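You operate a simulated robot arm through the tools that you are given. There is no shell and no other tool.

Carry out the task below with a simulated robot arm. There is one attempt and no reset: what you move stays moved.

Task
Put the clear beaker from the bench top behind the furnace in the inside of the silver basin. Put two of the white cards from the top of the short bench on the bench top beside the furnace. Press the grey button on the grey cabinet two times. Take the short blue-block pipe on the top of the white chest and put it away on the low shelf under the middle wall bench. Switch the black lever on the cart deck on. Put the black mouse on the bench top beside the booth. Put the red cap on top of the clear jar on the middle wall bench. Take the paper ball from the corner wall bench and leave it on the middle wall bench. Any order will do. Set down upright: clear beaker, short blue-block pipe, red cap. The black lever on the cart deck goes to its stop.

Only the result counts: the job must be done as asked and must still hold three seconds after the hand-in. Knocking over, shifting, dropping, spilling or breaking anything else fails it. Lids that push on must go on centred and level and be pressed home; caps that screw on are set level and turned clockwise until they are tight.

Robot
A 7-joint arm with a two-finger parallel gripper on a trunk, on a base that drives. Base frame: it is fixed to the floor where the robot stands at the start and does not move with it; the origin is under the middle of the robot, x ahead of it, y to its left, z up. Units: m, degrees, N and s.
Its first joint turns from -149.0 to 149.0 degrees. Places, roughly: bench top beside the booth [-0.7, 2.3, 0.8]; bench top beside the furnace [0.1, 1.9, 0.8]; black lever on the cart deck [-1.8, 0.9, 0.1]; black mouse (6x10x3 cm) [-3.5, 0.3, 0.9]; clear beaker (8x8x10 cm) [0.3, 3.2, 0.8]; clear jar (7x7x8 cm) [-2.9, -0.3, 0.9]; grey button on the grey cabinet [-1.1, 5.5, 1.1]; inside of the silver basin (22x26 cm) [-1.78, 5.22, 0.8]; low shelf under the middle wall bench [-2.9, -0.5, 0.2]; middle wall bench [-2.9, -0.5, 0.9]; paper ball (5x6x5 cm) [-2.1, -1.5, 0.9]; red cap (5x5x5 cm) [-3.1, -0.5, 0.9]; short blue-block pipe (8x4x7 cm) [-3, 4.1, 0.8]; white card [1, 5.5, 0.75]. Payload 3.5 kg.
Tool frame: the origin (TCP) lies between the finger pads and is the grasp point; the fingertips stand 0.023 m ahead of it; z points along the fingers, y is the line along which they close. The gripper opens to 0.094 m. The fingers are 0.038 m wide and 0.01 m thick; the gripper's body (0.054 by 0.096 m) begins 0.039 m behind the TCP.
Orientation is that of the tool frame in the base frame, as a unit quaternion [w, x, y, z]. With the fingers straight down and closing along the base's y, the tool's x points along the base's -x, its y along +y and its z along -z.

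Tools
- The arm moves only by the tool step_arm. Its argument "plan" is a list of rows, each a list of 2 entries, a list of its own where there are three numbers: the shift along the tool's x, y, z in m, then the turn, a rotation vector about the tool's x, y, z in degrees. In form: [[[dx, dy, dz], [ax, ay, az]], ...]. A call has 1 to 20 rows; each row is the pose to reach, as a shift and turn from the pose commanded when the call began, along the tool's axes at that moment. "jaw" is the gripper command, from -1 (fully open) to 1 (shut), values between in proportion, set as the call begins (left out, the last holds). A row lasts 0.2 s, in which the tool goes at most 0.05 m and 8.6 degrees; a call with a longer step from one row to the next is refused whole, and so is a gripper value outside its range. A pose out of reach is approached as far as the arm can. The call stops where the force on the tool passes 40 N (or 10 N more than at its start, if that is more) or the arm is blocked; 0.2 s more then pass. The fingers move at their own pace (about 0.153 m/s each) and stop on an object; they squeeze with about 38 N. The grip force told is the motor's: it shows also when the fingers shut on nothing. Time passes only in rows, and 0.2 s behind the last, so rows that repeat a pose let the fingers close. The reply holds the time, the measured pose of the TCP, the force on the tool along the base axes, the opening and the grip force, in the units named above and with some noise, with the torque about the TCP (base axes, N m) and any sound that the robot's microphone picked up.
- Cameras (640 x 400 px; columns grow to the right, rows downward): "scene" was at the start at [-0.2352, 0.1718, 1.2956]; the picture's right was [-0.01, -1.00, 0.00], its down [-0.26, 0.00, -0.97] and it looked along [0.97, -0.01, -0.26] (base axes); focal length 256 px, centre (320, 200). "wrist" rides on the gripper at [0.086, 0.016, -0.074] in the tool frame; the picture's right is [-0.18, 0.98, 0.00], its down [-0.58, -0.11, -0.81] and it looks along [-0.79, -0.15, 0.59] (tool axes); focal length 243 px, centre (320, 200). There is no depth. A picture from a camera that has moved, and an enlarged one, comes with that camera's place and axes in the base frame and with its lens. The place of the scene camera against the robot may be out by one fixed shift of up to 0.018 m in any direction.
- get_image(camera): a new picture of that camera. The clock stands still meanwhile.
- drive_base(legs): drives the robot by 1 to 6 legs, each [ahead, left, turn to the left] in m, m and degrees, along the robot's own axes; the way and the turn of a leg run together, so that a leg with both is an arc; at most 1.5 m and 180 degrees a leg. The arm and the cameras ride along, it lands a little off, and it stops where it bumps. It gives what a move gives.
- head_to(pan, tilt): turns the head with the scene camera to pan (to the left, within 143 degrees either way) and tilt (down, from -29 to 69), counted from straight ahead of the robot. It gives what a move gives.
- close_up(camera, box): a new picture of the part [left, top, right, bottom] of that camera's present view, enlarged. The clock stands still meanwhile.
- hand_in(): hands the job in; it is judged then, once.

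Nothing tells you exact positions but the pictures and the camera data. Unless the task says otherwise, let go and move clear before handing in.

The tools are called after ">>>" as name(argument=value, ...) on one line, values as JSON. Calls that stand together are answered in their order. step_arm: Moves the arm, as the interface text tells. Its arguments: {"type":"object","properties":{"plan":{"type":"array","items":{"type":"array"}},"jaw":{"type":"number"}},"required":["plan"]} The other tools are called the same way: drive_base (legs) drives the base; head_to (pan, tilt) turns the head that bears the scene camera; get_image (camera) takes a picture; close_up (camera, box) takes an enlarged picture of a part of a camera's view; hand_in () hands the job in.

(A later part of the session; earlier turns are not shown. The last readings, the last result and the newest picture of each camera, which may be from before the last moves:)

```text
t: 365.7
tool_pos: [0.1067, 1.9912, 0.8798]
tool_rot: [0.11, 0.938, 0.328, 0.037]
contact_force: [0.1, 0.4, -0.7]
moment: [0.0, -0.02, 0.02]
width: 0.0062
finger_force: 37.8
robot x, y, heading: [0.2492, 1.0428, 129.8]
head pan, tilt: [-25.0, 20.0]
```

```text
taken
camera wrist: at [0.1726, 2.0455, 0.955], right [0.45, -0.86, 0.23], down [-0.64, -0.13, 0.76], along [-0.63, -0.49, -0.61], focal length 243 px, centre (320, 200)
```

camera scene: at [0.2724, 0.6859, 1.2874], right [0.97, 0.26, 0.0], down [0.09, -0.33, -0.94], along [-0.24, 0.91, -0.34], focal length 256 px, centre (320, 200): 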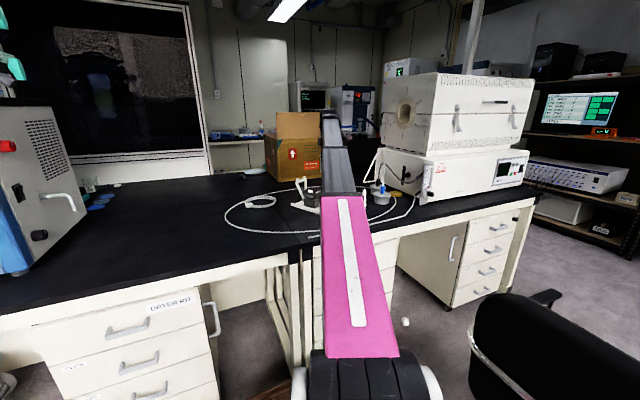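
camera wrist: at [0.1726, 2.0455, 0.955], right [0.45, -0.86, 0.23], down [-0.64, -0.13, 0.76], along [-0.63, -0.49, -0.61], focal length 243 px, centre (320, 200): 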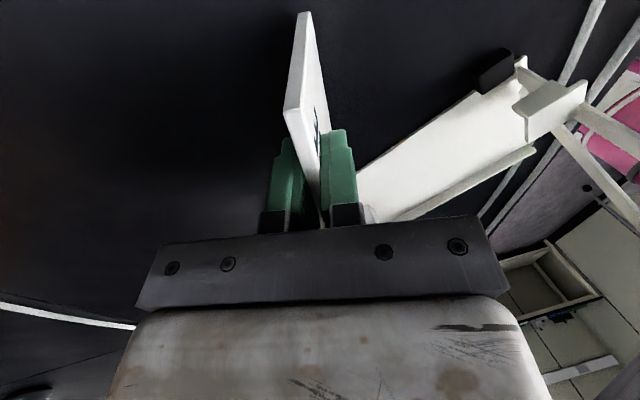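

No contact yet; continuing down in small steps.

>>> step_arm(plan=[[[0, -0.001, 0.004], [0, 0, 0]], [[0, -0.002, 0.008], [0, 0, 0]], [[0, -0.003, 0.012], [0, 0, 0]], [[0, -0.004, 0.016], [0, 0, 0]], [[0, -0.005, 0.02], [0, 0, 0]], [[0, -0.006, 0.024], [0, 0, 0]], [[0, -0.007, 0.028], [0, 0, 0]], [[0, -0.008, 0.032], [0, 0, 0]], [[0, -0.009, 0.036], [0, 0, 0]], [[0, -0.01, 0.04], [0, 0, 0]]])

>>> get_image(camera="wrist")

```text
t: 366.4
tool_pos: [0.1057, 1.9901, 0.8744]
tool_rot: [0.11, 0.938, 0.327, 0.038]
contact_force: [0.2, -1.8, 14.3]
moment: [-0.28, -0.24, -0.01]
width: 0.0058
finger_force: 37.7
robot x, y, heading: [0.2518, 1.0402, 129.8]
head pan, tilt: [-25.0, 20.0]
stopped in row 3: the force on the tool passed its limit at 47 N (the readings are from after the stop); the commanded pose is now the measured one
```

```text
taken
camera wrist: at [0.1725, 2.045, 0.9496], right [0.45, -0.86, 0.23], down [-0.64, -0.13, 0.76], along [-0.63, -0.49, -0.61], focal length 243 px, centre (320, 200)
```

wrist: 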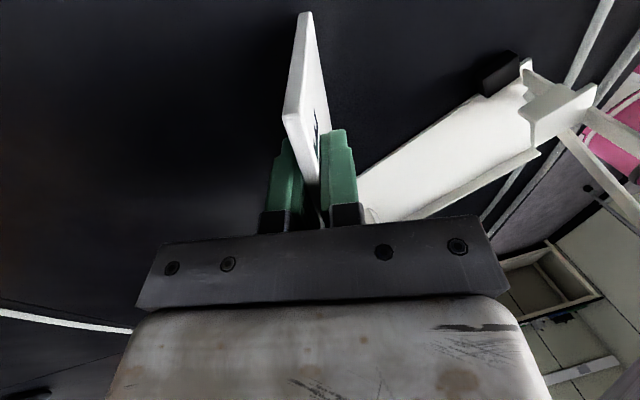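

Contact. Opening, then lifting so the card tips over away from me.

>>> step_arm(plan=[[[0, 0, 0], [0, 0, 0]], [[0, 0, 0], [0, 0, 0]], [[0, 0, 0], [0, 0, 0]]], jaw=-0.6)

>>> get_image(camera="wrist")

>>> step_arm(plan=[[[0, 0, -0.03], [0, 0, 0]], [[0, 0, -0.07], [0, 0, 0]], [[0, 0, -0.11], [0, 0, 0]], [[0, 0, -0.15], [0, 0, 0]], [[0, 0, -0.18], [0, 0, 0]], [[0, 0, -0.18], [0, 0, 0]]])

>>> get_image(camera="wrist")

```text
t: 367.2
tool_pos: [0.1063, 1.991, 0.8728]
tool_rot: [0.111, 0.938, 0.328, 0.037]
contact_force: [0.1, -0.2, -0.5]
moment: [-0.02, 0.02, -0.02]
width: 0.0751
finger_force: 0.3
robot x, y, heading: [0.2503, 1.0483, 129.7]
head pan, tilt: [-25.0, 20.0]
```

```text
taken
camera wrist: at [0.1724, 2.0458, 0.9482], right [0.45, -0.86, 0.23], down [-0.64, -0.13, 0.76], along [-0.63, -0.49, -0.61], focal length 243 px, centre (320, 200)
```

wrist: 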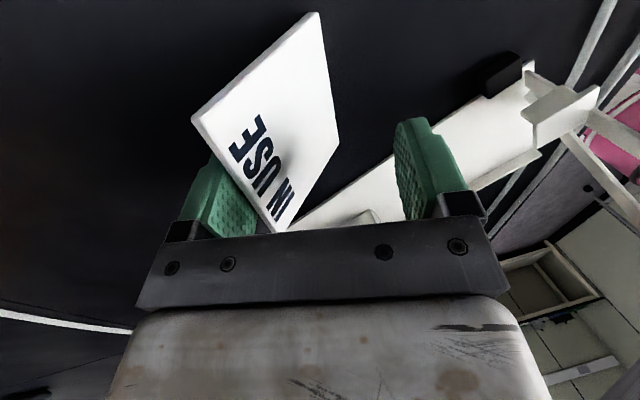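

```text
t: 368.6
tool_pos: [0.0805, 2.0277, 1.0357]
tool_rot: [0.098, 0.938, 0.329, 0.04]
contact_force: [-0.2, -0.3, -0.1]
moment: [-0.03, -0.01, -0.02]
width: 0.0751
finger_force: 0.0
out of reach, approached as far as the arm can: row 5, 6
robot x, y, heading: [0.2499, 1.0426, 129.6]
head pan, tilt: [-25.0, 20.0]
```

```text
taken
camera wrist: at [0.1476, 2.0808, 1.1114], right [0.46, -0.87, 0.2], down [-0.63, -0.15, 0.76], along [-0.63, -0.47, -0.62], focal length 243 px, centre (320, 200)
```

wrist: 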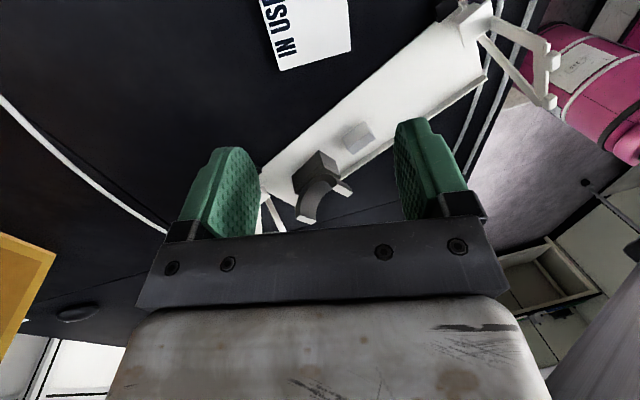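

The first card lies flat on the bench beside the furnace. Now I'll straighten the tool, swing back, and retrace my path for the second card.

>>> step_arm(plan=[[[0, 0.005, 0], [6, 0, 0]], [[-0.02, 0.01, 0], [12, 0, 0]], [[-0.06, 0.01, 0], [13, 0, 0]], [[-0.1, 0.01, 0], [13, 0, 0]], [[-0.14, 0.01, 0], [13, 0, 0]], [[-0.18, 0.01, 0], [13, 0, 0]], [[-0.22, 0.01, 0], [13, 0, 0]], [[-0.26, 0.01, 0], [13, 0, 0]], [[-0.3, 0.01, 0], [13, 0, 0]], [[-0.34, 0.01, 0], [13, 0, 0]], [[-0.38, 0.01, 0], [13, 0, 0]], [[-0.42, 0.01, 0], [13, 0, 0]], [[-0.46, 0.01, 0], [13, 0, 0]], [[-0.46, 0.01, 0], [13, 0, 0]]])

>>> drive_base(legs=[[-0.93, 0, 0], [0, 0, 89.9]])

```text
t: 371.6
tool_pos: [-0.2739, 1.7341, 1.0388]
tool_rot: [0.004, 0.944, 0.33, 0.0]
contact_force: [-0.1, 0.5, 0.5]
moment: [-0.01, -0.01, -0.01]
width: 0.0751
finger_force: 0.0
robot x, y, heading: [0.2482, 1.0436, 129.7]
head pan, tilt: [-25.0, 20.0]
```

```text
t: 380.3
tool_pos: [0.157, -0.1892, 1.0394]
tool_rot: [0.002, 0.433, 0.901, 0.004]
contact_force: [-1.0, 0.1, 0.4]
moment: [0.03, -0.01, -0.02]
width: 0.0752
finger_force: 0.1
robot x, y, heading: [0.8465, 0.3354, -139.9]
head pan, tilt: [-25.0, 20.0]
```

Now reversing along the corridor past the chair.

>>> drive_base(legs=[[0, 0.05, 0], [-1.3, 0, 0], [-1.24, 0, 0]])

>>> drive_base(legs=[[0, -0.65, 0], [0, 0, 90]])

```text
t: 393.2
tool_pos: [2.1468, 1.3943, 1.039]
tool_rot: [0.002, 0.436, 0.9, 0.003]
contact_force: [0.0, 0.2, 0.9]
moment: [0.01, 0.03, 0.02]
width: 0.0752
finger_force: 0.1
robot x, y, heading: [2.8371, 1.915, -140.3]
head pan, tilt: [-25.0, 20.0]
```

```text
t: 400.6
tool_pos: [2.9378, 1.7234, 1.0395]
tool_rot: [-0.001, -0.326, 0.945, 0.003]
contact_force: [-1.4, 0.2, -0.1]
moment: [0.03, 0.0, -0.01]
width: 0.0751
finger_force: 0.2
robot x, y, heading: [2.4189, 2.4189, -50.5]
head pan, tilt: [-25.0, 20.0]
```

Now reversing through the passage to the far side.

>>> drive_base(legs=[[0, 0, 0.5], [-1.4, 0, 0], [-1.4, 0, 0], [-0.5, 0, 0], [0, -0.88, 0]])

>>> drive_base(legs=[[0, 0, 90]])

>>> head_to(pan=0, tilt=20)

>>> get_image(camera="scene")

```text
t: 421.4
tool_pos: [0.1428, 3.7114, 1.0399]
tool_rot: [0.0, -0.33, 0.944, 0.004]
contact_force: [-0.2, 0.3, -1.2]
moment: [-0.03, -0.05, 0.02]
width: 0.0753
finger_force: 0.1
robot x, y, heading: [-0.3785, 4.4001, -49.8]
head pan, tilt: [-25.0, 20.0]
```

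```text
t: 425.6
tool_pos: [0.3045, 4.9277, 1.0369]
tool_rot: [0.002, 0.903, -0.43, -0.003]
contact_force: [0.5, 0.0, -0.6]
moment: [0.03, 0.03, 0.0]
width: 0.0753
finger_force: 0.2
robot x, y, heading: [-0.3783, 4.3992, 40.4]
head pan, tilt: [-25.0, 20.0]
```

```text
t: 426.5
tool_pos: [0.304, 4.9268, 1.0388]
tool_rot: [0.004, 0.903, -0.43, -0.002]
contact_force: [0.1, 0.8, -0.7]
moment: [-0.04, -0.02, 0.02]
width: 0.0753
finger_force: 0.0
robot x, y, heading: [-0.3789, 4.3998, 40.3]
head pan, tilt: [0.0, 20.0]
```

```text
taken
camera scene: at [-0.6827, 4.3739, 1.2874], right [0.65, -0.76, 0.0], down [-0.26, -0.22, -0.94], along [0.72, 0.61, -0.34], focal length 256 px, centre (320, 200)
```

scene: 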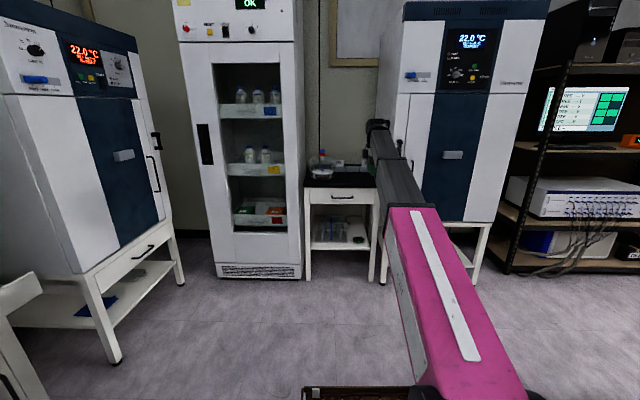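

Back in front of the short bench. Driving up and positioning over the FREE card.

>>> drive_base(legs=[[0.85, 0, -0.3]])

>>> get_image(camera="wrist")

```text
t: 431.1
tool_pos: [0.9661, 5.4711, 1.038]
tool_rot: [0.002, 0.901, -0.435, -0.002]
contact_force: [0.7, 0.8, -0.1]
moment: [0.01, -0.01, -0.01]
width: 0.0755
finger_force: 0.0
robot x, y, heading: [0.2737, 4.949, 39.8]
head pan, tilt: [0.0, 20.0]
```

```text
taken
camera wrist: at [1.0073, 5.3935, 1.1123], right [-0.88, -0.47, 0.01], down [-0.27, 0.53, 0.81], along [-0.38, 0.71, -0.59], focal length 243 px, centre (320, 200)
```

wrist: 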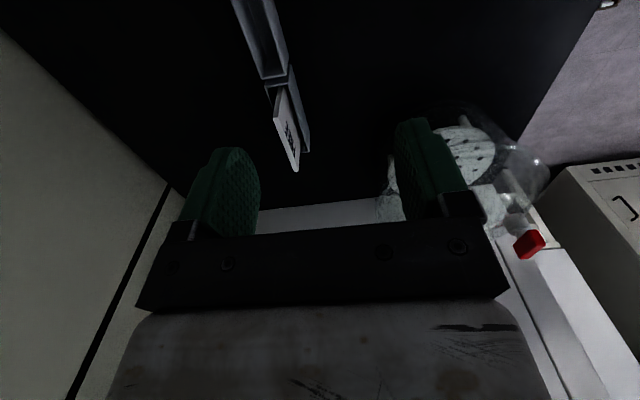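

The FREE card is clearly in view with clearance from the dome. Moving above it and descending part way.

>>> step_arm(plan=[[[-0.03, -0.02, 0], [0, 0, 0]], [[-0.06, -0.04, 0], [0, 0, 0]], [[-0.088, -0.058, 0], [0, 0, 0]], [[-0.088, -0.058, 0.04], [0, 0, 0]], [[-0.088, -0.058, 0.08], [0, 0, 0]], [[-0.088, -0.058, 0.12], [0, 0, 0]], [[-0.088, -0.058, 0.12], [0, 0, 0]]], jaw=0)

>>> close_up(camera="wrist", box=[200, 0, 480, 240])

```text
t: 432.7
tool_pos: [0.9554, 5.5763, 0.9191]
tool_rot: [0.002, 0.9, -0.435, -0.003]
contact_force: [0.6, 0.3, 0.3]
moment: [-0.01, -0.01, 0.01]
width: 0.0472
finger_force: 0.1
robot x, y, heading: [0.276, 4.9485, 39.8]
head pan, tilt: [0.0, 20.0]
```

```text
1.67 times, centred on (340, 120) of wrist
camera zoom: at [0.9973, 5.4985, 0.9929], right [-0.88, -0.47, 0.01], down [-0.27, 0.53, 0.81], along [-0.38, 0.71, -0.59], focal length 404 px, centre (287, 333)
```

zoom: 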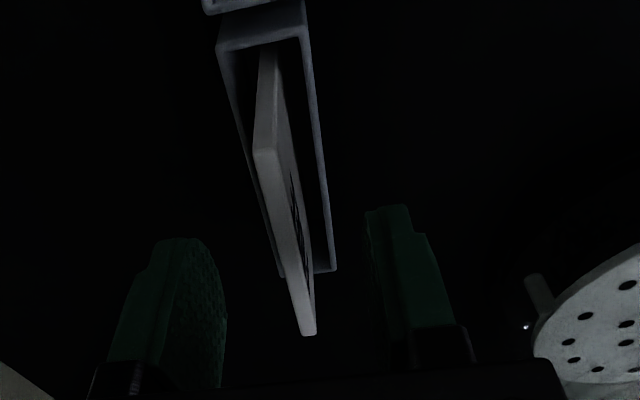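

Aligned. Descending and gripping.

>>> step_arm(plan=[[[-0.002, -0.0015, 0.02], [0, 0, 0]], [[-0.002, -0.0015, 0.037], [0, 0, 0]], [[-0.002, -0.0015, 0.037], [0, 0, 0]]])

>>> step_arm(plan=[[[0, 0, 0], [0, 0, 0]], [[0, 0, 0], [0, 0, 0]], [[0, 0, 0], [0, 0, 0]]], jaw=1)

>>> step_arm(plan=[[[0, 0, -0.02], [0, 0, 0]], [[0, 0, -0.05], [0, 0, 0]], [[0, 0, -0.09], [0, 0, 0]], [[0, 0, -0.13], [0, 0, 0]], [[0, 0, -0.16], [0, 0, 0]], [[0, 0, -0.16], [0, 0, 0]]])

>>> get_image(camera="wrist")

```text
t: 433.5
tool_pos: [0.9551, 5.5789, 0.8825]
tool_rot: [0.003, 0.901, -0.435, -0.003]
contact_force: [-1.1, 1.3, 0.3]
moment: [0.01, 0.01, 0.0]
width: 0.0467
finger_force: 0.1
robot x, y, heading: [0.2731, 4.9529, 39.8]
head pan, tilt: [0.0, 20.0]
```

```text
t: 434.3
tool_pos: [0.9545, 5.5787, 0.8817]
tool_rot: [0.003, 0.9, -0.435, -0.003]
contact_force: [0.5, -0.3, -0.4]
moment: [0.04, -0.01, -0.02]
width: 0.0059
finger_force: 38.3
robot x, y, heading: [0.2733, 4.9492, 39.9]
head pan, tilt: [0.0, 20.0]
```

```text
t: 435.7
tool_pos: [0.9564, 5.5778, 1.0421]
tool_rot: [0.003, 0.9, -0.435, -0.002]
contact_force: [0.8, -0.7, -1.0]
moment: [0.02, 0.02, -0.03]
width: 0.0058
finger_force: 38.1
robot x, y, heading: [0.2767, 4.9506, 39.5]
head pan, tilt: [0.0, 20.0]
```

```text
taken
camera wrist: at [0.9979, 5.5007, 1.1152], right [-0.88, -0.47, 0.01], down [-0.27, 0.53, 0.81], along [-0.38, 0.71, -0.59], focal length 243 px, centre (320, 200)
```

wrist: 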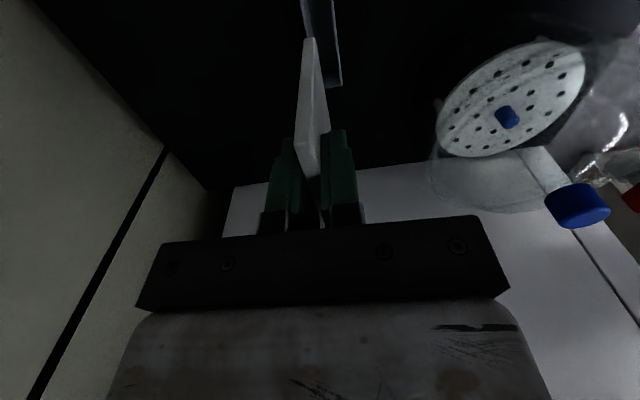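

Second card in hand. Shifting a bit away from the dome, then backing out and retracing to the furnace.

>>> step_arm(plan=[[[0.04, 0, 0], [0, 0, 0]], [[0.07, 0, 0], [0, 0, 0]], [[0.07, 0, 0], [0, 0, 0]]])

>>> drive_base(legs=[[-0.86, 0, 0.3], [0, 0, -90], [0, 0.88, 0]])

```text
t: 436.5
tool_pos: [1.0004, 5.5239, 1.0411]
tool_rot: [0.002, 0.9, -0.435, -0.003]
contact_force: [-1.4, -0.3, -0.6]
moment: [-0.01, 0.01, 0.02]
width: 0.006
finger_force: 38.5
robot x, y, heading: [0.2757, 4.9493, 39.7]
head pan, tilt: [0.0, 20.0]
```

```text
t: 449.1
tool_pos: [0.8776, 4.2632, 1.041]
tool_rot: [-0.001, -0.339, 0.941, 0.003]
contact_force: [0.0, -0.3, -1.1]
moment: [-0.01, 0.0, -0.01]
width: 0.0061
finger_force: 38.3
robot x, y, heading: [0.2896, 4.9766, -49.1]
head pan, tilt: [0.0, 20.0]
```

>>> drive_base(legs=[[0, 0, -0.9], [1.4, 0, 0], [1.4, 0, 0], [0.52, 0, 0], [0, 0, -90]])

>>> head_to(pan=0, tilt=25)

>>> get_image(camera="scene")

```text
t: 469.5
tool_pos: [1.6905, 1.8599, 1.0415]
tool_rot: [0.002, 0.439, 0.899, 0.003]
contact_force: [0.1, 0.1, -0.3]
moment: [0.0, -0.02, -0.01]
width: 0.0062
finger_force: 38.0
robot x, y, heading: [2.4187, 2.4276, -141.0]
head pan, tilt: [0.0, 20.0]
```

```text
t: 470.2
tool_pos: [1.6904, 1.8606, 1.0414]
tool_rot: [0.002, 0.44, 0.898, 0.002]
contact_force: [-0.2, 0.3, 0.0]
moment: [0.01, -0.03, -0.06]
width: 0.006
finger_force: 38.1
robot x, y, heading: [2.417, 2.4271, -140.7]
head pan, tilt: [0.0, 25.0]
```

```text
taken
camera scene: at [2.7257, 2.4138, 1.2793], right [-0.63, 0.77, 0.0], down [0.33, 0.27, -0.91], along [-0.7, -0.57, -0.42], focal length 256 px, centre (320, 200)
```

scene: 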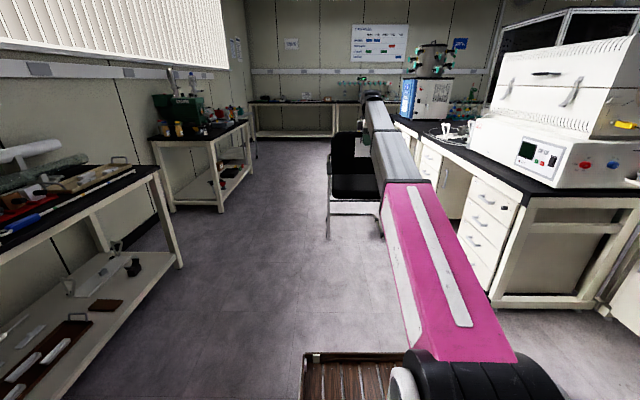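

>>> drive_base(legs=[[0, 0.64, 0.7], [1.3, 0, 0], [1.25, 0, 0], [0, 0, -90]])

>>> head_to(pan=-25, tilt=20)

>>> get_image(camera="scene")

```text
t: 489.6
tool_pos: [0.2942, 1.025, 1.0415]
tool_rot: [0.004, 0.944, 0.331, 0.001]
contact_force: [-1.1, 0.0, -1.3]
moment: [-0.03, 0.01, 0.02]
width: 0.0061
finger_force: 38.3
robot x, y, heading: [0.8732, 0.2989, 130.1]
head pan, tilt: [0.0, 25.0]
```

```text
t: 490.5
tool_pos: [0.2932, 1.025, 1.0405]
tool_rot: [0.004, 0.944, 0.331, 0.0]
contact_force: [-0.1, -0.2, -0.8]
moment: [0.01, -0.01, 0.01]
width: 0.0059
finger_force: 38.2
robot x, y, heading: [0.8732, 0.3054, 129.9]
head pan, tilt: [-25.0, 20.0]
```

```text
taken
camera scene: at [0.9162, 0.0009, 1.2874], right [0.97, 0.26, 0.0], down [0.09, -0.33, -0.94], along [-0.25, 0.91, -0.34], focal length 256 px, centre (320, 200)
```

scene: 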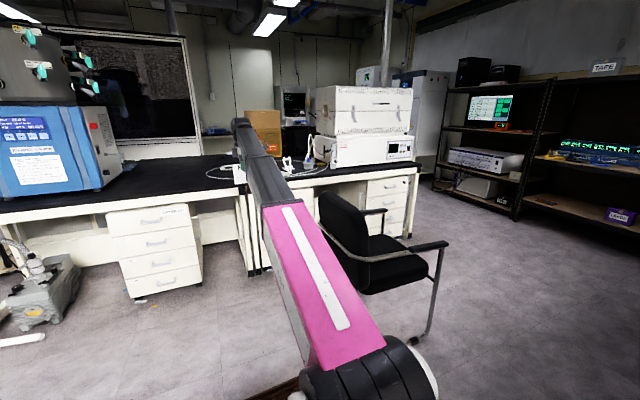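

Same approach line as before. Driving up to the bench and looking with the wrist camera.

>>> drive_base(legs=[[0.6, 0, 0], [0.365, 0, 0]])

>>> step_arm(plan=[[[0, 0, -0.04], [0, 0, 0]], [[0.045, 0.005, -0.04], [0, 0, 0]], [[0.09, 0.01, -0.04], [0, 0, 0]], [[0.135, 0.015, -0.04], [0, 0, 0]], [[0.18, 0.02, -0.04], [0, 0, 0]], [[0.225, 0.025, -0.04], [0, 0, 0]], [[0.27, 0.03, -0.04], [0, 0, 0]], [[0.315, 0.04, -0.04], [0, 0, 0]], [[0.36, 0.05, -0.04], [0, 0, 0]], [[0.36, 0.05, -0.04], [0, 0, 0]]])

>>> get_image(camera="wrist")

```text
t: 495.8
tool_pos: [-0.3189, 1.7764, 1.0414]
tool_rot: [0.003, 0.945, 0.327, 0.0]
contact_force: [-0.6, 0.6, -0.5]
moment: [0.01, 0.01, -0.01]
width: 0.0061
finger_force: 37.4
robot x, y, heading: [0.252, 1.0505, 129.4]
head pan, tilt: [-25.0, 20.0]
```

```text
t: 498.0
tool_pos: [-0.0049, 1.9591, 1.0814]
tool_rot: [0.003, 0.945, 0.327, 0.001]
contact_force: [0.2, 0.8, -0.2]
moment: [-0.02, -0.01, 0.04]
width: 0.0062
finger_force: 37.7
robot x, y, heading: [0.2556, 1.0494, 129.7]
head pan, tilt: [-25.0, 20.0]
```

```text
taken
camera wrist: at [0.0726, 2.0, 1.1548], right [0.46, -0.89, 0.01], down [-0.53, -0.27, 0.81], along [-0.71, -0.38, -0.59], focal length 243 px, centre (320, 200)
```

wrist: 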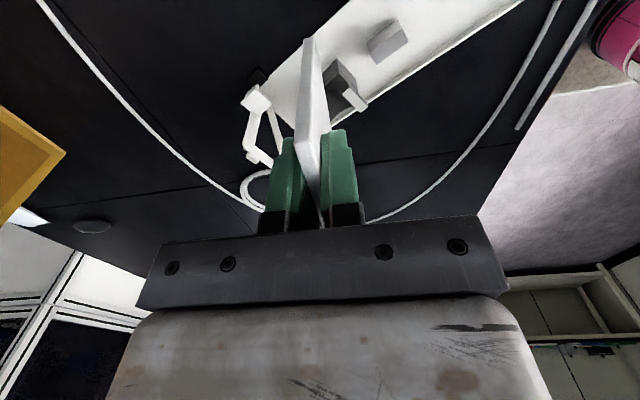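

Card 1 lies safely at the back of this spot. I'll bring card 2 slightly nearer and to the right, between the stand's end and the flange weight.

>>> step_arm(plan=[[[0.03, 0.028, 0], [0, 0, 0]], [[0.06, 0.056, 0], [0, 0, 0]], [[0.09, 0.084, 0], [0, 0, 0]], [[0.1256, 0.112, 0], [0, 0, 0]], [[0.1256, 0.112, 0], [0, 0, 0]]])

>>> get_image(camera="wrist")

>>> head_to(pan=-35, tilt=25)

>>> get_image(camera="scene")

>>> close_up(camera="scene", box=[260, 100, 420, 200])

```text
t: 499.2
tool_pos: [0.1617, 1.9492, 1.0814]
tool_rot: [0.004, 0.945, 0.327, 0.001]
contact_force: [-0.3, -0.5, -0.3]
moment: [-0.02, -0.01, -0.03]
width: 0.0062
finger_force: 38.4
robot x, y, heading: [0.2502, 1.0484, 129.4]
head pan, tilt: [-25.0, 20.0]
```

```text
taken
camera wrist: at [0.2399, 1.9893, 1.155], right [0.46, -0.89, 0.01], down [-0.53, -0.27, 0.81], along [-0.71, -0.38, -0.59], focal length 243 px, centre (320, 200)
```

wrist: 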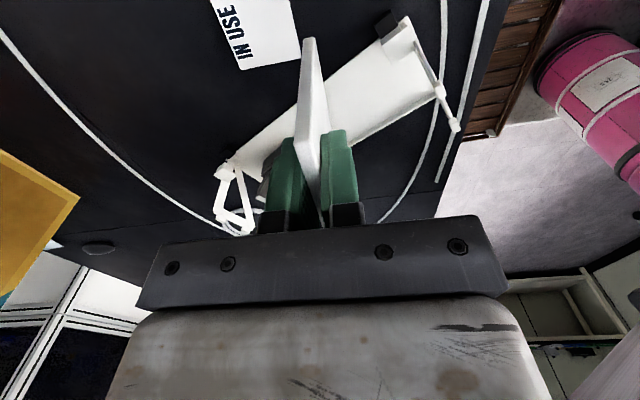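

```text
t: 499.9
tool_pos: [0.1617, 1.9477, 1.0811]
tool_rot: [0.004, 0.945, 0.327, 0.0]
contact_force: [0.6, 0.1, -1.4]
moment: [-0.02, 0.04, -0.05]
width: 0.006
finger_force: 37.6
robot x, y, heading: [0.2504, 1.0498, 129.7]
head pan, tilt: [-35.0, 25.0]
```

```text
taken
camera scene: at [0.3093, 0.7483, 1.2793], right [1.0, 0.08, 0.0], down [0.03, -0.42, -0.91], along [-0.07, 0.9, -0.42], focal length 256 px, centre (320, 200)
```

scene: 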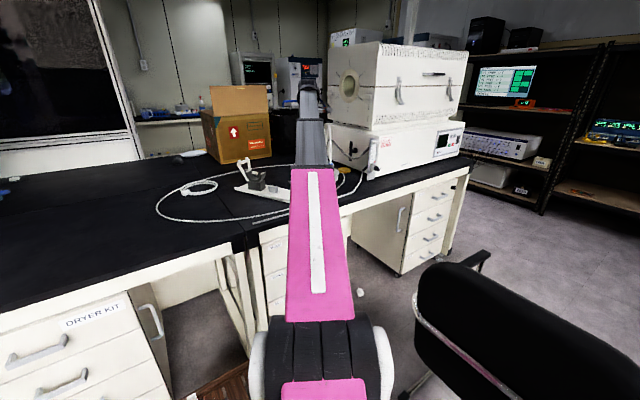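

```text
4.00 times, centred on (340, 150) of scene
camera zoom: at [0.3093, 0.7483, 1.2793], right [1.0, 0.08, 0.0], down [0.03, -0.42, -0.91], along [-0.07, 0.9, -0.42], focal length 1026 px, centre (240, 400)
```

zoom: 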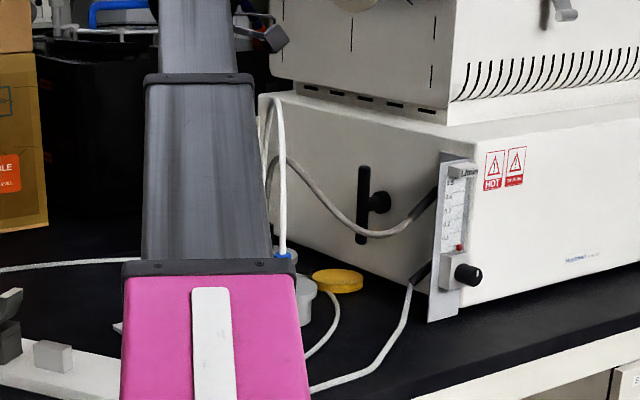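

Falling toward me here would hit the stand's foot. Better: place card 2 left of card 1, leaning away from me, where there's free space. Moving there.

>>> step_arm(plan=[[[-0.03, -0.025, 0], [0, 0, 0]], [[-0.06, -0.05, 0], [0, 0, 0]], [[-0.09, -0.075, 0], [0, 0, 0]], [[-0.116, -0.095, 0], [0, 0, 0]], [[-0.116, -0.095, 0.04], [0, 0, 0]], [[-0.116, -0.095, 0.08], [-4, 0, 0]], [[-0.116, -0.095, 0.11], [-9, 0, 0]], [[-0.116, -0.095, 0.14], [-14, 0, 0]], [[-0.116, -0.095, 0.14], [-14, 0, 0]]])

>>> get_image(camera="wrist")

```text
t: 501.9
tool_pos: [0.0146, 1.9495, 0.9405]
tool_rot: [0.119, 0.938, 0.324, 0.041]
contact_force: [-0.5, -0.1, 0.0]
moment: [0.0, 0.0, 0.02]
width: 0.0061
finger_force: 38.1
robot x, y, heading: [0.2497, 1.0493, 129.7]
head pan, tilt: [-35.0, 25.0]
```

```text
taken
camera wrist: at [0.0798, 2.0064, 1.0159], right [0.44, -0.86, 0.25], down [-0.65, -0.12, 0.75], along [-0.62, -0.49, -0.61], focal length 243 px, centre (320, 200)
```

wrist: 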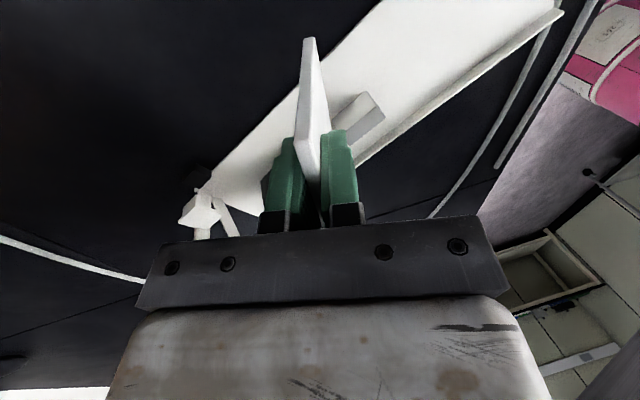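

The stand's edge is closer than I estimated, so the card would land on it. I'll raise and straighten the tool, then use this card's lower edge to nudge card 1 a few centimetres further back, making room in front of it.

>>> step_arm(plan=[[[0, 0.004, -0.015], [7, 0, 0]], [[0, 0.0074, -0.029], [14.3, 0, 0]], [[0, 0.0074, -0.029], [14.3, 0, 0]]])

```text
t: 502.8
tool_pos: [0.0131, 1.9509, 0.9707]
tool_rot: [0.001, 0.945, 0.327, -0.001]
contact_force: [0.7, 0.1, -0.7]
moment: [-0.01, 0.0, 0.0]
width: 0.006
finger_force: 38.3
robot x, y, heading: [0.2526, 1.0526, 129.4]
head pan, tilt: [-35.0, 25.0]
```

>>> step_arm(plan=[[[0.04, 0, 0], [0, 0, 0]], [[0.08, 0.01, 0], [0, 0, 0]], [[0.1186, 0.03, 0], [0, 0, 0]], [[0.1186, 0.06, 0], [0, 0, 0]], [[0.1186, 0.0793, 0], [0, 0, 0]], [[0.1186, 0.0793, 0], [0, 0, 0]]])

>>> get_image(camera="wrist")

```text
t: 504.1
tool_pos: [0.1537, 1.9629, 0.9714]
tool_rot: [0.001, 0.945, 0.327, 0.0]
contact_force: [0.0, 0.2, -0.8]
moment: [0.0, 0.0, 0.02]
width: 0.0061
finger_force: 38.3
robot x, y, heading: [0.2502, 1.047, 129.6]
head pan, tilt: [-35.0, 25.0]
```

```text
taken
camera wrist: at [0.233, 2.0031, 1.0444], right [0.46, -0.89, 0.0], down [-0.52, -0.27, 0.81], along [-0.71, -0.38, -0.59], focal length 243 px, centre (320, 200)
```

wrist: 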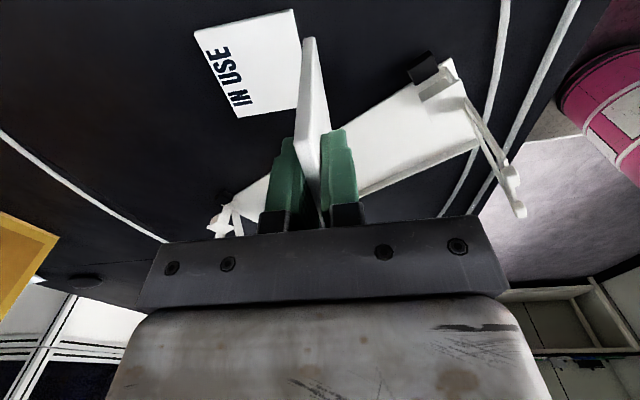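

Now I can see there is just enough room to lay this card toward me between card 1 and the stand's foot. Leaning it toward me and lowering.

>>> step_arm(plan=[[[0, 0.006, 0.03], [5, 0, 0]], [[0, 0.006, 0.06], [10, 0, 0]], [[0, 0.006, 0.085], [14, 0, 0]], [[0, 0.006, 0.085], [14, 0, 0]]])

>>> get_image(camera="wrist")

```text
t: 505.1
tool_pos: [0.1575, 1.9579, 0.8853]
tool_rot: [-0.114, 0.938, 0.325, -0.04]
contact_force: [-0.1, -0.4, 0.3]
moment: [-0.04, 0.02, -0.01]
width: 0.0061
finger_force: 38.0
robot x, y, heading: [0.2495, 1.0508, 129.6]
head pan, tilt: [-35.0, 25.0]
```

```text
taken
camera wrist: at [0.2475, 1.9845, 0.953], right [0.44, -0.86, -0.24], down [-0.4, -0.43, 0.81], along [-0.8, -0.27, -0.54], focal length 243 px, centre (320, 200)
```

wrist: 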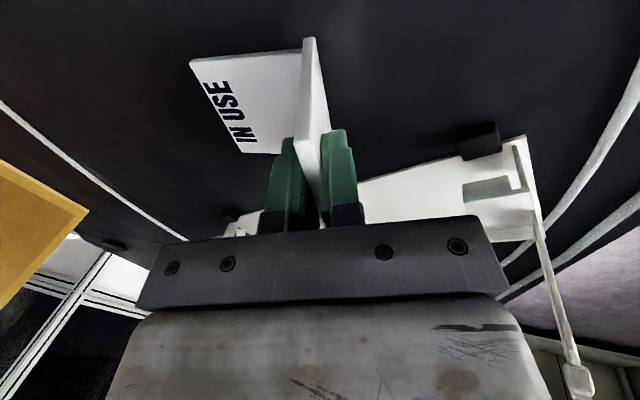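

>>> step_arm(plan=[[[0, 0.0008, 0.003], [0, 0, 0]], [[0, 0.0015, 0.006], [0, 0, 0]], [[0, 0.0023, 0.009], [0, 0, 0]], [[0, 0.003, 0.012], [0, 0, 0]], [[0, 0.0038, 0.015], [0, 0, 0]], [[0, 0.0045, 0.018], [0, 0, 0]]])

>>> get_image(camera="wrist")

```text
t: 506.4
tool_pos: [0.1593, 1.9583, 0.8749]
tool_rot: [-0.117, 0.938, 0.325, -0.041]
contact_force: [0.0, -2.0, 13.7]
moment: [-0.04, 0.14, 0.04]
width: 0.0061
finger_force: 38.2
robot x, y, heading: [0.2522, 1.0446, 129.2]
head pan, tilt: [-35.0, 25.0]
stopped in row 6: the force on the tool passed its limit at 45 N (the readings are from after the stop); the commanded pose is now the measured one
```

```text
taken
camera wrist: at [0.2479, 1.9842, 0.942], right [0.44, -0.86, -0.24], down [-0.4, -0.43, 0.81], along [-0.8, -0.26, -0.54], focal length 243 px, centre (320, 200)
```

wrist: 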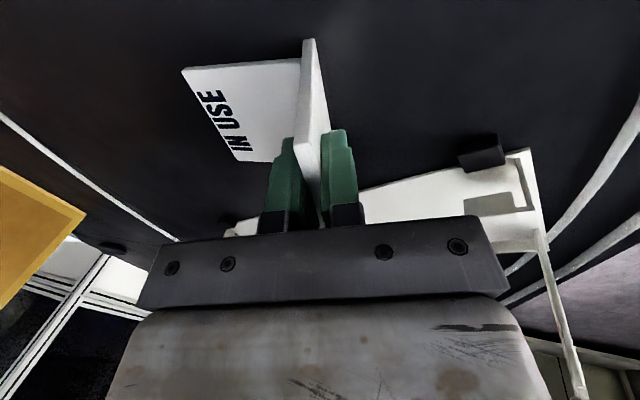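

Contact. Opening and lifting so it tips toward me.

>>> step_arm(plan=[[[0, 0, 0], [0, 0, 0]], [[0, 0, 0], [0, 0, 0]], [[0, 0, 0], [0, 0, 0]]], jaw=-0.6)

>>> get_image(camera="wrist")

>>> step_arm(plan=[[[0, 0, -0.03], [0, 0, 0]], [[0, 0, -0.07], [0, 0, 0]], [[0, 0, -0.11], [0, 0, 0]], [[0, 0, -0.15], [0, 0, 0]], [[0, 0, -0.15], [0, 0, 0]]])

>>> get_image(camera="wrist")

```text
t: 507.2
tool_pos: [0.1584, 1.9585, 0.8724]
tool_rot: [-0.116, 0.938, 0.324, -0.041]
contact_force: [1.5, 0.2, -0.2]
moment: [-0.01, 0.05, -0.02]
width: 0.0753
finger_force: 0.0
robot x, y, heading: [0.2485, 1.0514, 129.6]
head pan, tilt: [-35.0, 25.0]
```

```text
taken
camera wrist: at [0.2479, 1.9846, 0.9407], right [0.44, -0.86, -0.24], down [-0.4, -0.43, 0.81], along [-0.8, -0.26, -0.54], focal length 243 px, centre (320, 200)
```

wrist: 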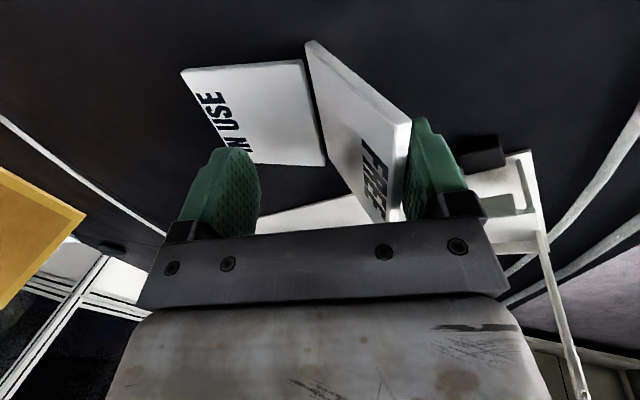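

```text
t: 508.4
tool_pos: [0.181, 1.9284, 1.0183]
tool_rot: [-0.116, 0.938, 0.324, -0.04]
contact_force: [-0.2, 0.0, -0.1]
moment: [-0.02, 0.0, 0.02]
width: 0.0747
finger_force: 0.0
robot x, y, heading: [0.2532, 1.0488, 129.5]
head pan, tilt: [-35.0, 25.0]
```

```text
taken
camera wrist: at [0.2703, 1.9554, 1.0864], right [0.44, -0.86, -0.24], down [-0.4, -0.43, 0.81], along [-0.8, -0.26, -0.54], focal length 243 px, centre (320, 200)
```

wrist: 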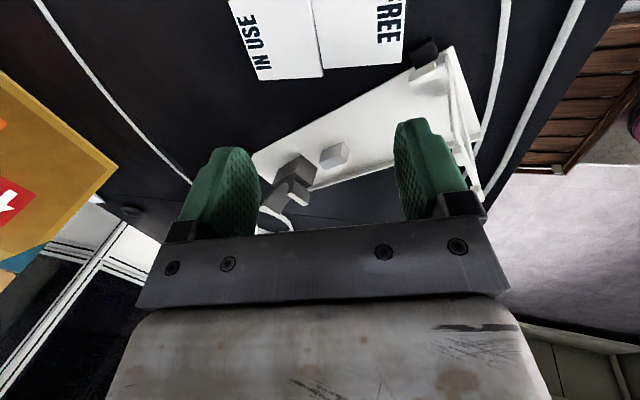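

Both cards lie flat side by side on the bench. Next, the trolley lever and the pipe. I'll straighten the tool, centre the arm and back away.

>>> step_arm(plan=[[[0, 0, 0], [-7, 0, 0]], [[0, 0, -0.01], [-14, 0, 0]], [[-0.04, 0, -0.01], [-14, 0, 0]], [[-0.08, 0, -0.01], [-14, 0, 0]], [[-0.12, 0, -0.01], [-14, 0, 0]], [[-0.16, 0, -0.01], [-14, 0, 0]], [[-0.2, 0, -0.01], [-14, 0, 0]], [[-0.24, 0, -0.01], [-14, 0, 0]], [[-0.28, 0, -0.01], [-14, 0, 0]], [[-0.32, 0, -0.01], [-14, 0, 0]], [[-0.36, 0, -0.01], [-14, 0, 0]], [[-0.4, 0, -0.01], [-14, 0, 0]], [[-0.44, 0, -0.01], [-14, 0, 0]], [[-0.48, 0, -0.01], [-14, 0, 0]], [[-0.48, 0, -0.01], [-14, 0, 0]]])

>>> drive_base(legs=[[-0.93, 0, 0.3], [0, 0, 90], [1.2, 0, 0], [1.2, 0, 0]])

>>> head_to(pan=-60, tilt=25)

>>> get_image(camera="scene")

```text
t: 511.6
tool_pos: [-0.1956, 1.6298, 1.0292]
tool_rot: [0.0, 0.945, 0.326, 0.0]
contact_force: [0.3, -0.5, -0.5]
moment: [-0.03, -0.03, 0.01]
width: 0.0752
finger_force: 0.0
robot x, y, heading: [0.2489, 1.0506, 129.5]
head pan, tilt: [-35.0, 25.0]
```

```text
t: 531.6
tool_pos: [-1.5823, -1.6344, 1.0297]
tool_rot: [0.0, 0.438, 0.899, -0.001]
contact_force: [0.4, 0.3, 0.8]
moment: [0.04, -0.02, 0.0]
width: 0.0752
finger_force: 0.1
robot x, y, heading: [-1.0003, -1.1852, -140.7]
head pan, tilt: [-35.0, 25.0]
```

```text
t: 532.5
tool_pos: [-1.5829, -1.6361, 1.0293]
tool_rot: [0.0, 0.438, 0.899, -0.001]
contact_force: [-0.4, -0.1, -0.3]
moment: [-0.01, 0.02, -0.01]
width: 0.0753
finger_force: 0.1
robot x, y, heading: [-0.9986, -1.1879, -140.5]
head pan, tilt: [-60.0, 25.0]
```

```text
taken
camera scene: at [-0.7095, -1.1105, 1.2793], right [0.35, 0.94, 0.0], down [0.4, -0.15, -0.91], along [-0.85, 0.32, -0.42], focal length 256 px, centre (320, 200)
```

scene: 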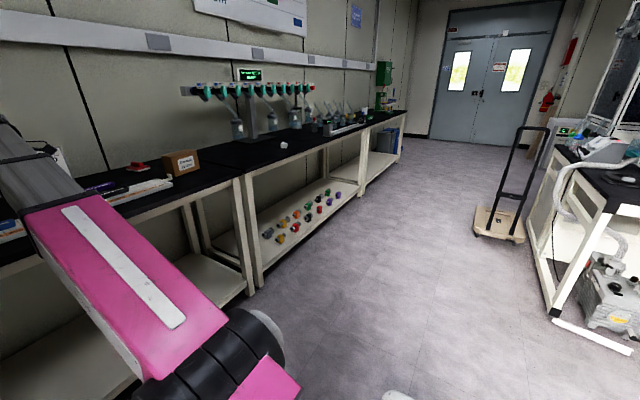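

I see the trolley by the island's end. Zooming in on its deck.

>>> close_up(camera="scene", box=[450, 110, 578, 260])

>>> drive_base(legs=[[0, 0, -89.5], [0.9, 0, 0]])

>>> head_to(pan=-10, tilt=35)

>>> get_image(camera="scene")

```text
2.67 times, centred on (514, 185) of scene
camera zoom: at [-0.7095, -1.1105, 1.2793], right [0.35, 0.94, 0.0], down [0.4, -0.15, -0.91], along [-0.85, 0.32, -0.42], focal length 684 px, centre (-197, 240)
```

zoom: 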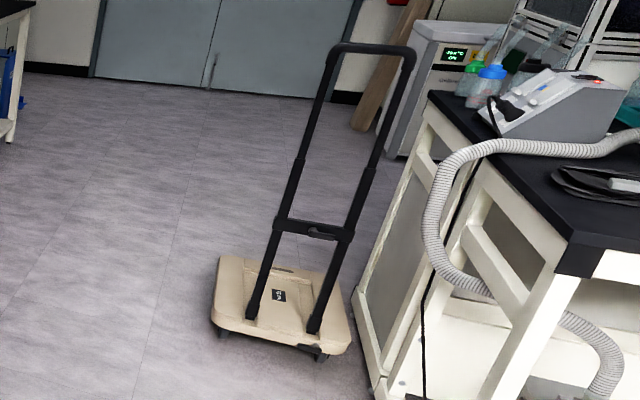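

```text
t: 541.0
tool_pos: [-2.0243, 0.0818, 1.0288]
tool_rot: [-0.002, 0.945, 0.327, -0.001]
contact_force: [-0.5, -1.0, 0.2]
moment: [-0.02, 0.0, 0.03]
width: 0.0751
finger_force: 0.0
robot x, y, heading: [-1.5775, -0.5004, 129.2]
head pan, tilt: [-60.0, 25.0]
```

```text
t: 542.2
tool_pos: [-2.0244, 0.0801, 1.0285]
tool_rot: [0.0, 0.945, 0.327, 0.0]
contact_force: [-0.8, -0.6, 0.0]
moment: [0.0, 0.0, 0.01]
width: 0.0755
finger_force: 0.1
robot x, y, heading: [-1.5781, -0.5018, 129.7]
head pan, tilt: [-10.0, 35.0]
```

```text
taken
camera scene: at [-1.5549, -0.8164, 1.2636], right [0.87, 0.49, 0.0], down [0.28, -0.5, -0.82], along [-0.4, 0.71, -0.57], focal length 256 px, centre (320, 200)
```

scene: 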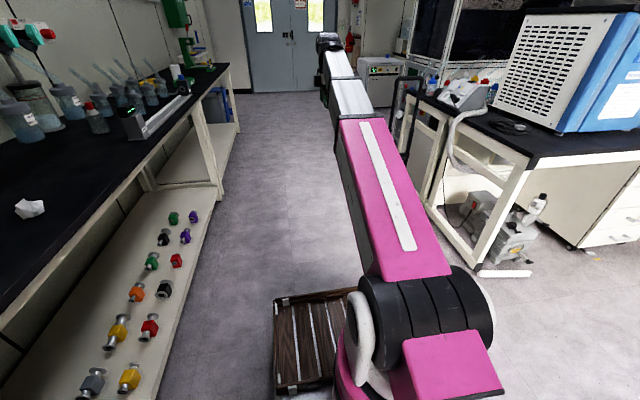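

>>> head_to(pan=-30, tilt=30)

>>> get_image(camera="scene")

>>> step_arm(plan=[[[-0.04, 0, 0], [0, 0, 0]], [[-0.08, 0, 0], [0, 0, 0]], [[-0.12, 0.01, 0], [0, 0, 0]], [[-0.16, 0.02, 0], [0, 0, 0]], [[-0.2, 0.03, 0], [0, 0, 0]], [[-0.24, 0.05, 0], [0, 0, 0]], [[-0.28, 0.07, 0], [0, 0, 0]], [[-0.28, 0.07, 0], [0, 0, 0]]])

>>> close_up(camera="scene", box=[190, 60, 350, 160])

```text
t: 543.0
tool_pos: [-2.0239, 0.08, 1.0278]
tool_rot: [-0.001, 0.945, 0.328, 0.0]
contact_force: [0.3, 0.0, 0.2]
moment: [0.01, 0.01, -0.02]
width: 0.0752
finger_force: 0.0
robot x, y, heading: [-1.5772, -0.4999, 129.7]
head pan, tilt: [-30.0, 30.0]
```

```text
taken
camera scene: at [-1.5266, -0.8039, 1.2713], right [0.99, 0.17, 0.0], down [0.08, -0.49, -0.87], along [-0.14, 0.85, -0.5], focal length 256 px, centre (320, 200)
```

scene: 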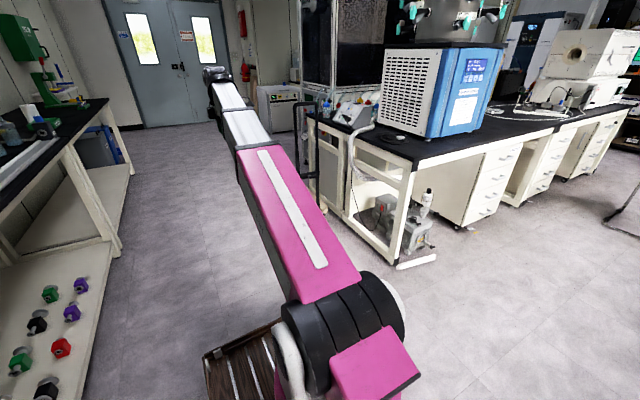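

```text
t: 544.8
tool_pos: [-2.2006, -0.1488, 1.0269]
tool_rot: [-0.001, 0.945, 0.327, -0.001]
contact_force: [-0.6, 0.5, -1.0]
moment: [-0.04, -0.02, 0.02]
width: 0.0751
finger_force: 0.0
robot x, y, heading: [-1.5796, -0.5013, 129.9]
head pan, tilt: [-30.0, 30.0]
```

```text
4.00 times, centred on (270, 110) of scene
camera zoom: at [-1.5265, -0.8039, 1.2713], right [0.99, 0.17, 0.0], down [0.08, -0.49, -0.87], along [-0.14, 0.85, -0.5], focal length 1026 px, centre (520, 560)
```

zoom: 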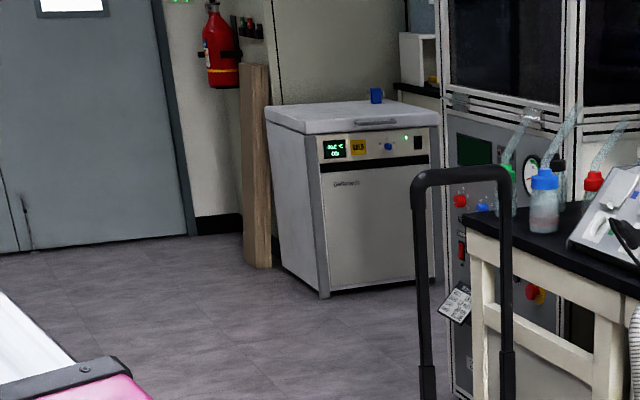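

>>> get_image(camera="scene")

>>> close_up(camera="scene", box=[265, 130, 393, 230])

```text
taken
camera scene: at [-1.5265, -0.8039, 1.2713], right [0.99, 0.17, 0.0], down [0.08, -0.49, -0.87], along [-0.14, 0.85, -0.5], focal length 256 px, centre (320, 200)
```

scene: 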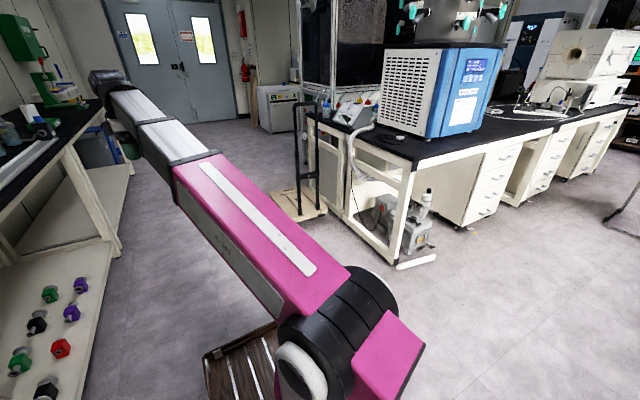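

```text
4.00 times, centred on (329, 180) of scene
camera zoom: at [-1.5265, -0.8039, 1.2713], right [0.99, 0.17, 0.0], down [0.08, -0.49, -0.87], along [-0.14, 0.85, -0.5], focal length 1026 px, centre (284, 280)
```

zoom: 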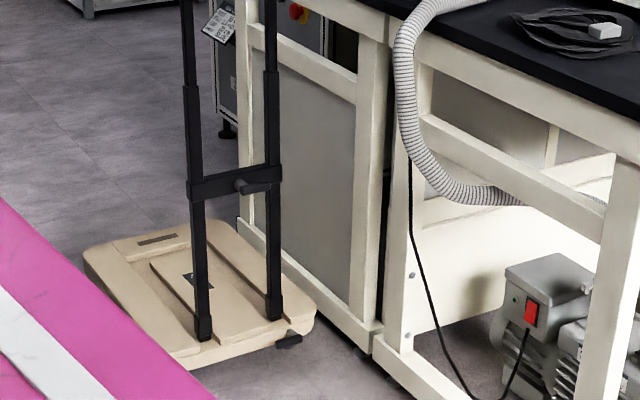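

The lever is the small black piece at the deck's near edge, about (-1.81, 0.96, 0.1), next to the handle foot. I'll move closer to see how it works.

>>> drive_base(legs=[[0.35, -0.3, 0]])

>>> head_to(pan=-5, tilt=40)

>>> get_image(camera="scene")

>>> close_up(camera="scene", box=[280, 100, 440, 200])

```text
t: 547.6
tool_pos: [-2.1923, 0.3154, 1.0288]
tool_rot: [-0.001, 0.945, 0.327, 0.0]
contact_force: [1.0, -0.7, 0.4]
moment: [-0.04, 0.0, 0.03]
width: 0.0754
finger_force: 0.1
robot x, y, heading: [-1.5693, -0.0402, 129.3]
head pan, tilt: [-30.0, 30.0]
```

```text
t: 548.5
tool_pos: [-2.1919, 0.3138, 1.0282]
tool_rot: [-0.001, 0.945, 0.326, 0.0]
contact_force: [0.1, -0.5, 1.1]
moment: [-0.04, -0.02, 0.02]
width: 0.0751
finger_force: 0.0
robot x, y, heading: [-1.57, -0.0404, 129.7]
head pan, tilt: [-5.0, 40.0]
```

```text
taken
camera scene: at [-1.5535, -0.3617, 1.256], right [0.82, 0.57, 0.0], down [0.36, -0.53, -0.77], along [-0.43, 0.63, -0.64], focal length 256 px, centre (320, 200)
```

scene: 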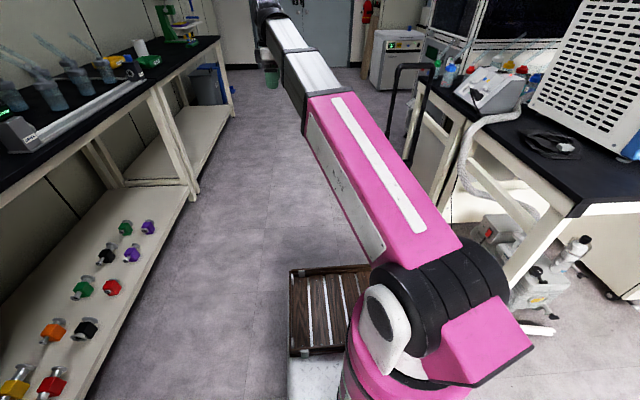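

```text
4.00 times, centred on (360, 150) of scene
camera zoom: at [-1.5535, -0.3617, 1.256], right [0.82, 0.57, 0.0], down [0.36, -0.53, -0.77], along [-0.43, 0.63, -0.64], focal length 1026 px, centre (160, 400)
```

zoom: 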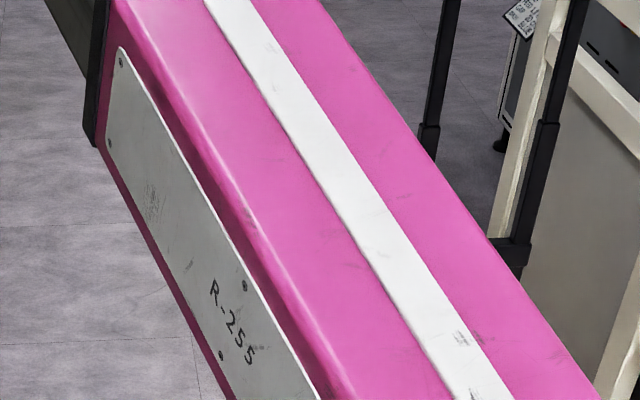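

The arm is in the way of the head camera. I'll drive a little closer, and bring the wrist camera over to look at the lever.

>>> drive_base(legs=[[0.18, -0.05, 0]])

>>> step_arm(plan=[[[0.045, 0, 0], [0, 0, 8]], [[0.09, 0, 0], [0, 0, 16]], [[0.135, 0, 0], [0, 0, 24]], [[0.18, 0, 0], [0, 0, 32]], [[0.225, 0, 0], [0, 0, 40]], [[0.27, 0, 0], [0, 0, 48]], [[0.315, 0, 0], [0, 0, 56]], [[0.36, 0, 0], [0, 0, 64]], [[0.4, 0, 0], [0, 0, 72]], [[0.44, 0, 0], [0, 0, 80]], [[0.48, 0, 0], [0, 0, 88]], [[0.5, 0, 0], [0, 0, 90]], [[0.5, 0, 0], [0, 0, 90]]], jaw=1)

>>> get_image(camera="wrist")

```text
t: 550.0
tool_pos: [-2.2697, 0.486, 1.0284]
tool_rot: [0.0, 0.945, 0.326, 0.0]
contact_force: [0.4, 0.5, -0.4]
moment: [0.02, 0.03, 0.01]
width: 0.0751
finger_force: 0.1
robot x, y, heading: [-1.6453, 0.1324, 129.6]
head pan, tilt: [-5.0, 40.0]
```

```text
t: 551.9
tool_pos: [-1.9758, 0.7183, 1.028]
tool_rot: [-0.003, 0.969, -0.245, -0.003]
contact_force: [-1.6, 1.9, -3.3]
moment: [0.06, 0.13, 0.03]
width: 0.0
finger_force: 38.0
robot x, y, heading: [-1.6442, 0.133, 129.4]
head pan, tilt: [-5.0, 40.0]
stopped in row 9: the force on the tool passed its limit at 45 N (the readings are from after the stop); the commanded pose is now the measured one
```

```text
taken
camera wrist: at [-1.9069, 0.661, 1.1007], right [-0.63, -0.78, 0.0], down [-0.46, 0.37, 0.81], along [-0.63, 0.51, -0.58], focal length 243 px, centre (320, 200)
```

wrist: 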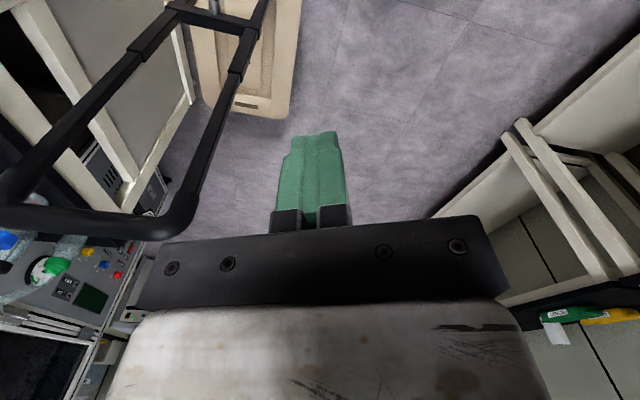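

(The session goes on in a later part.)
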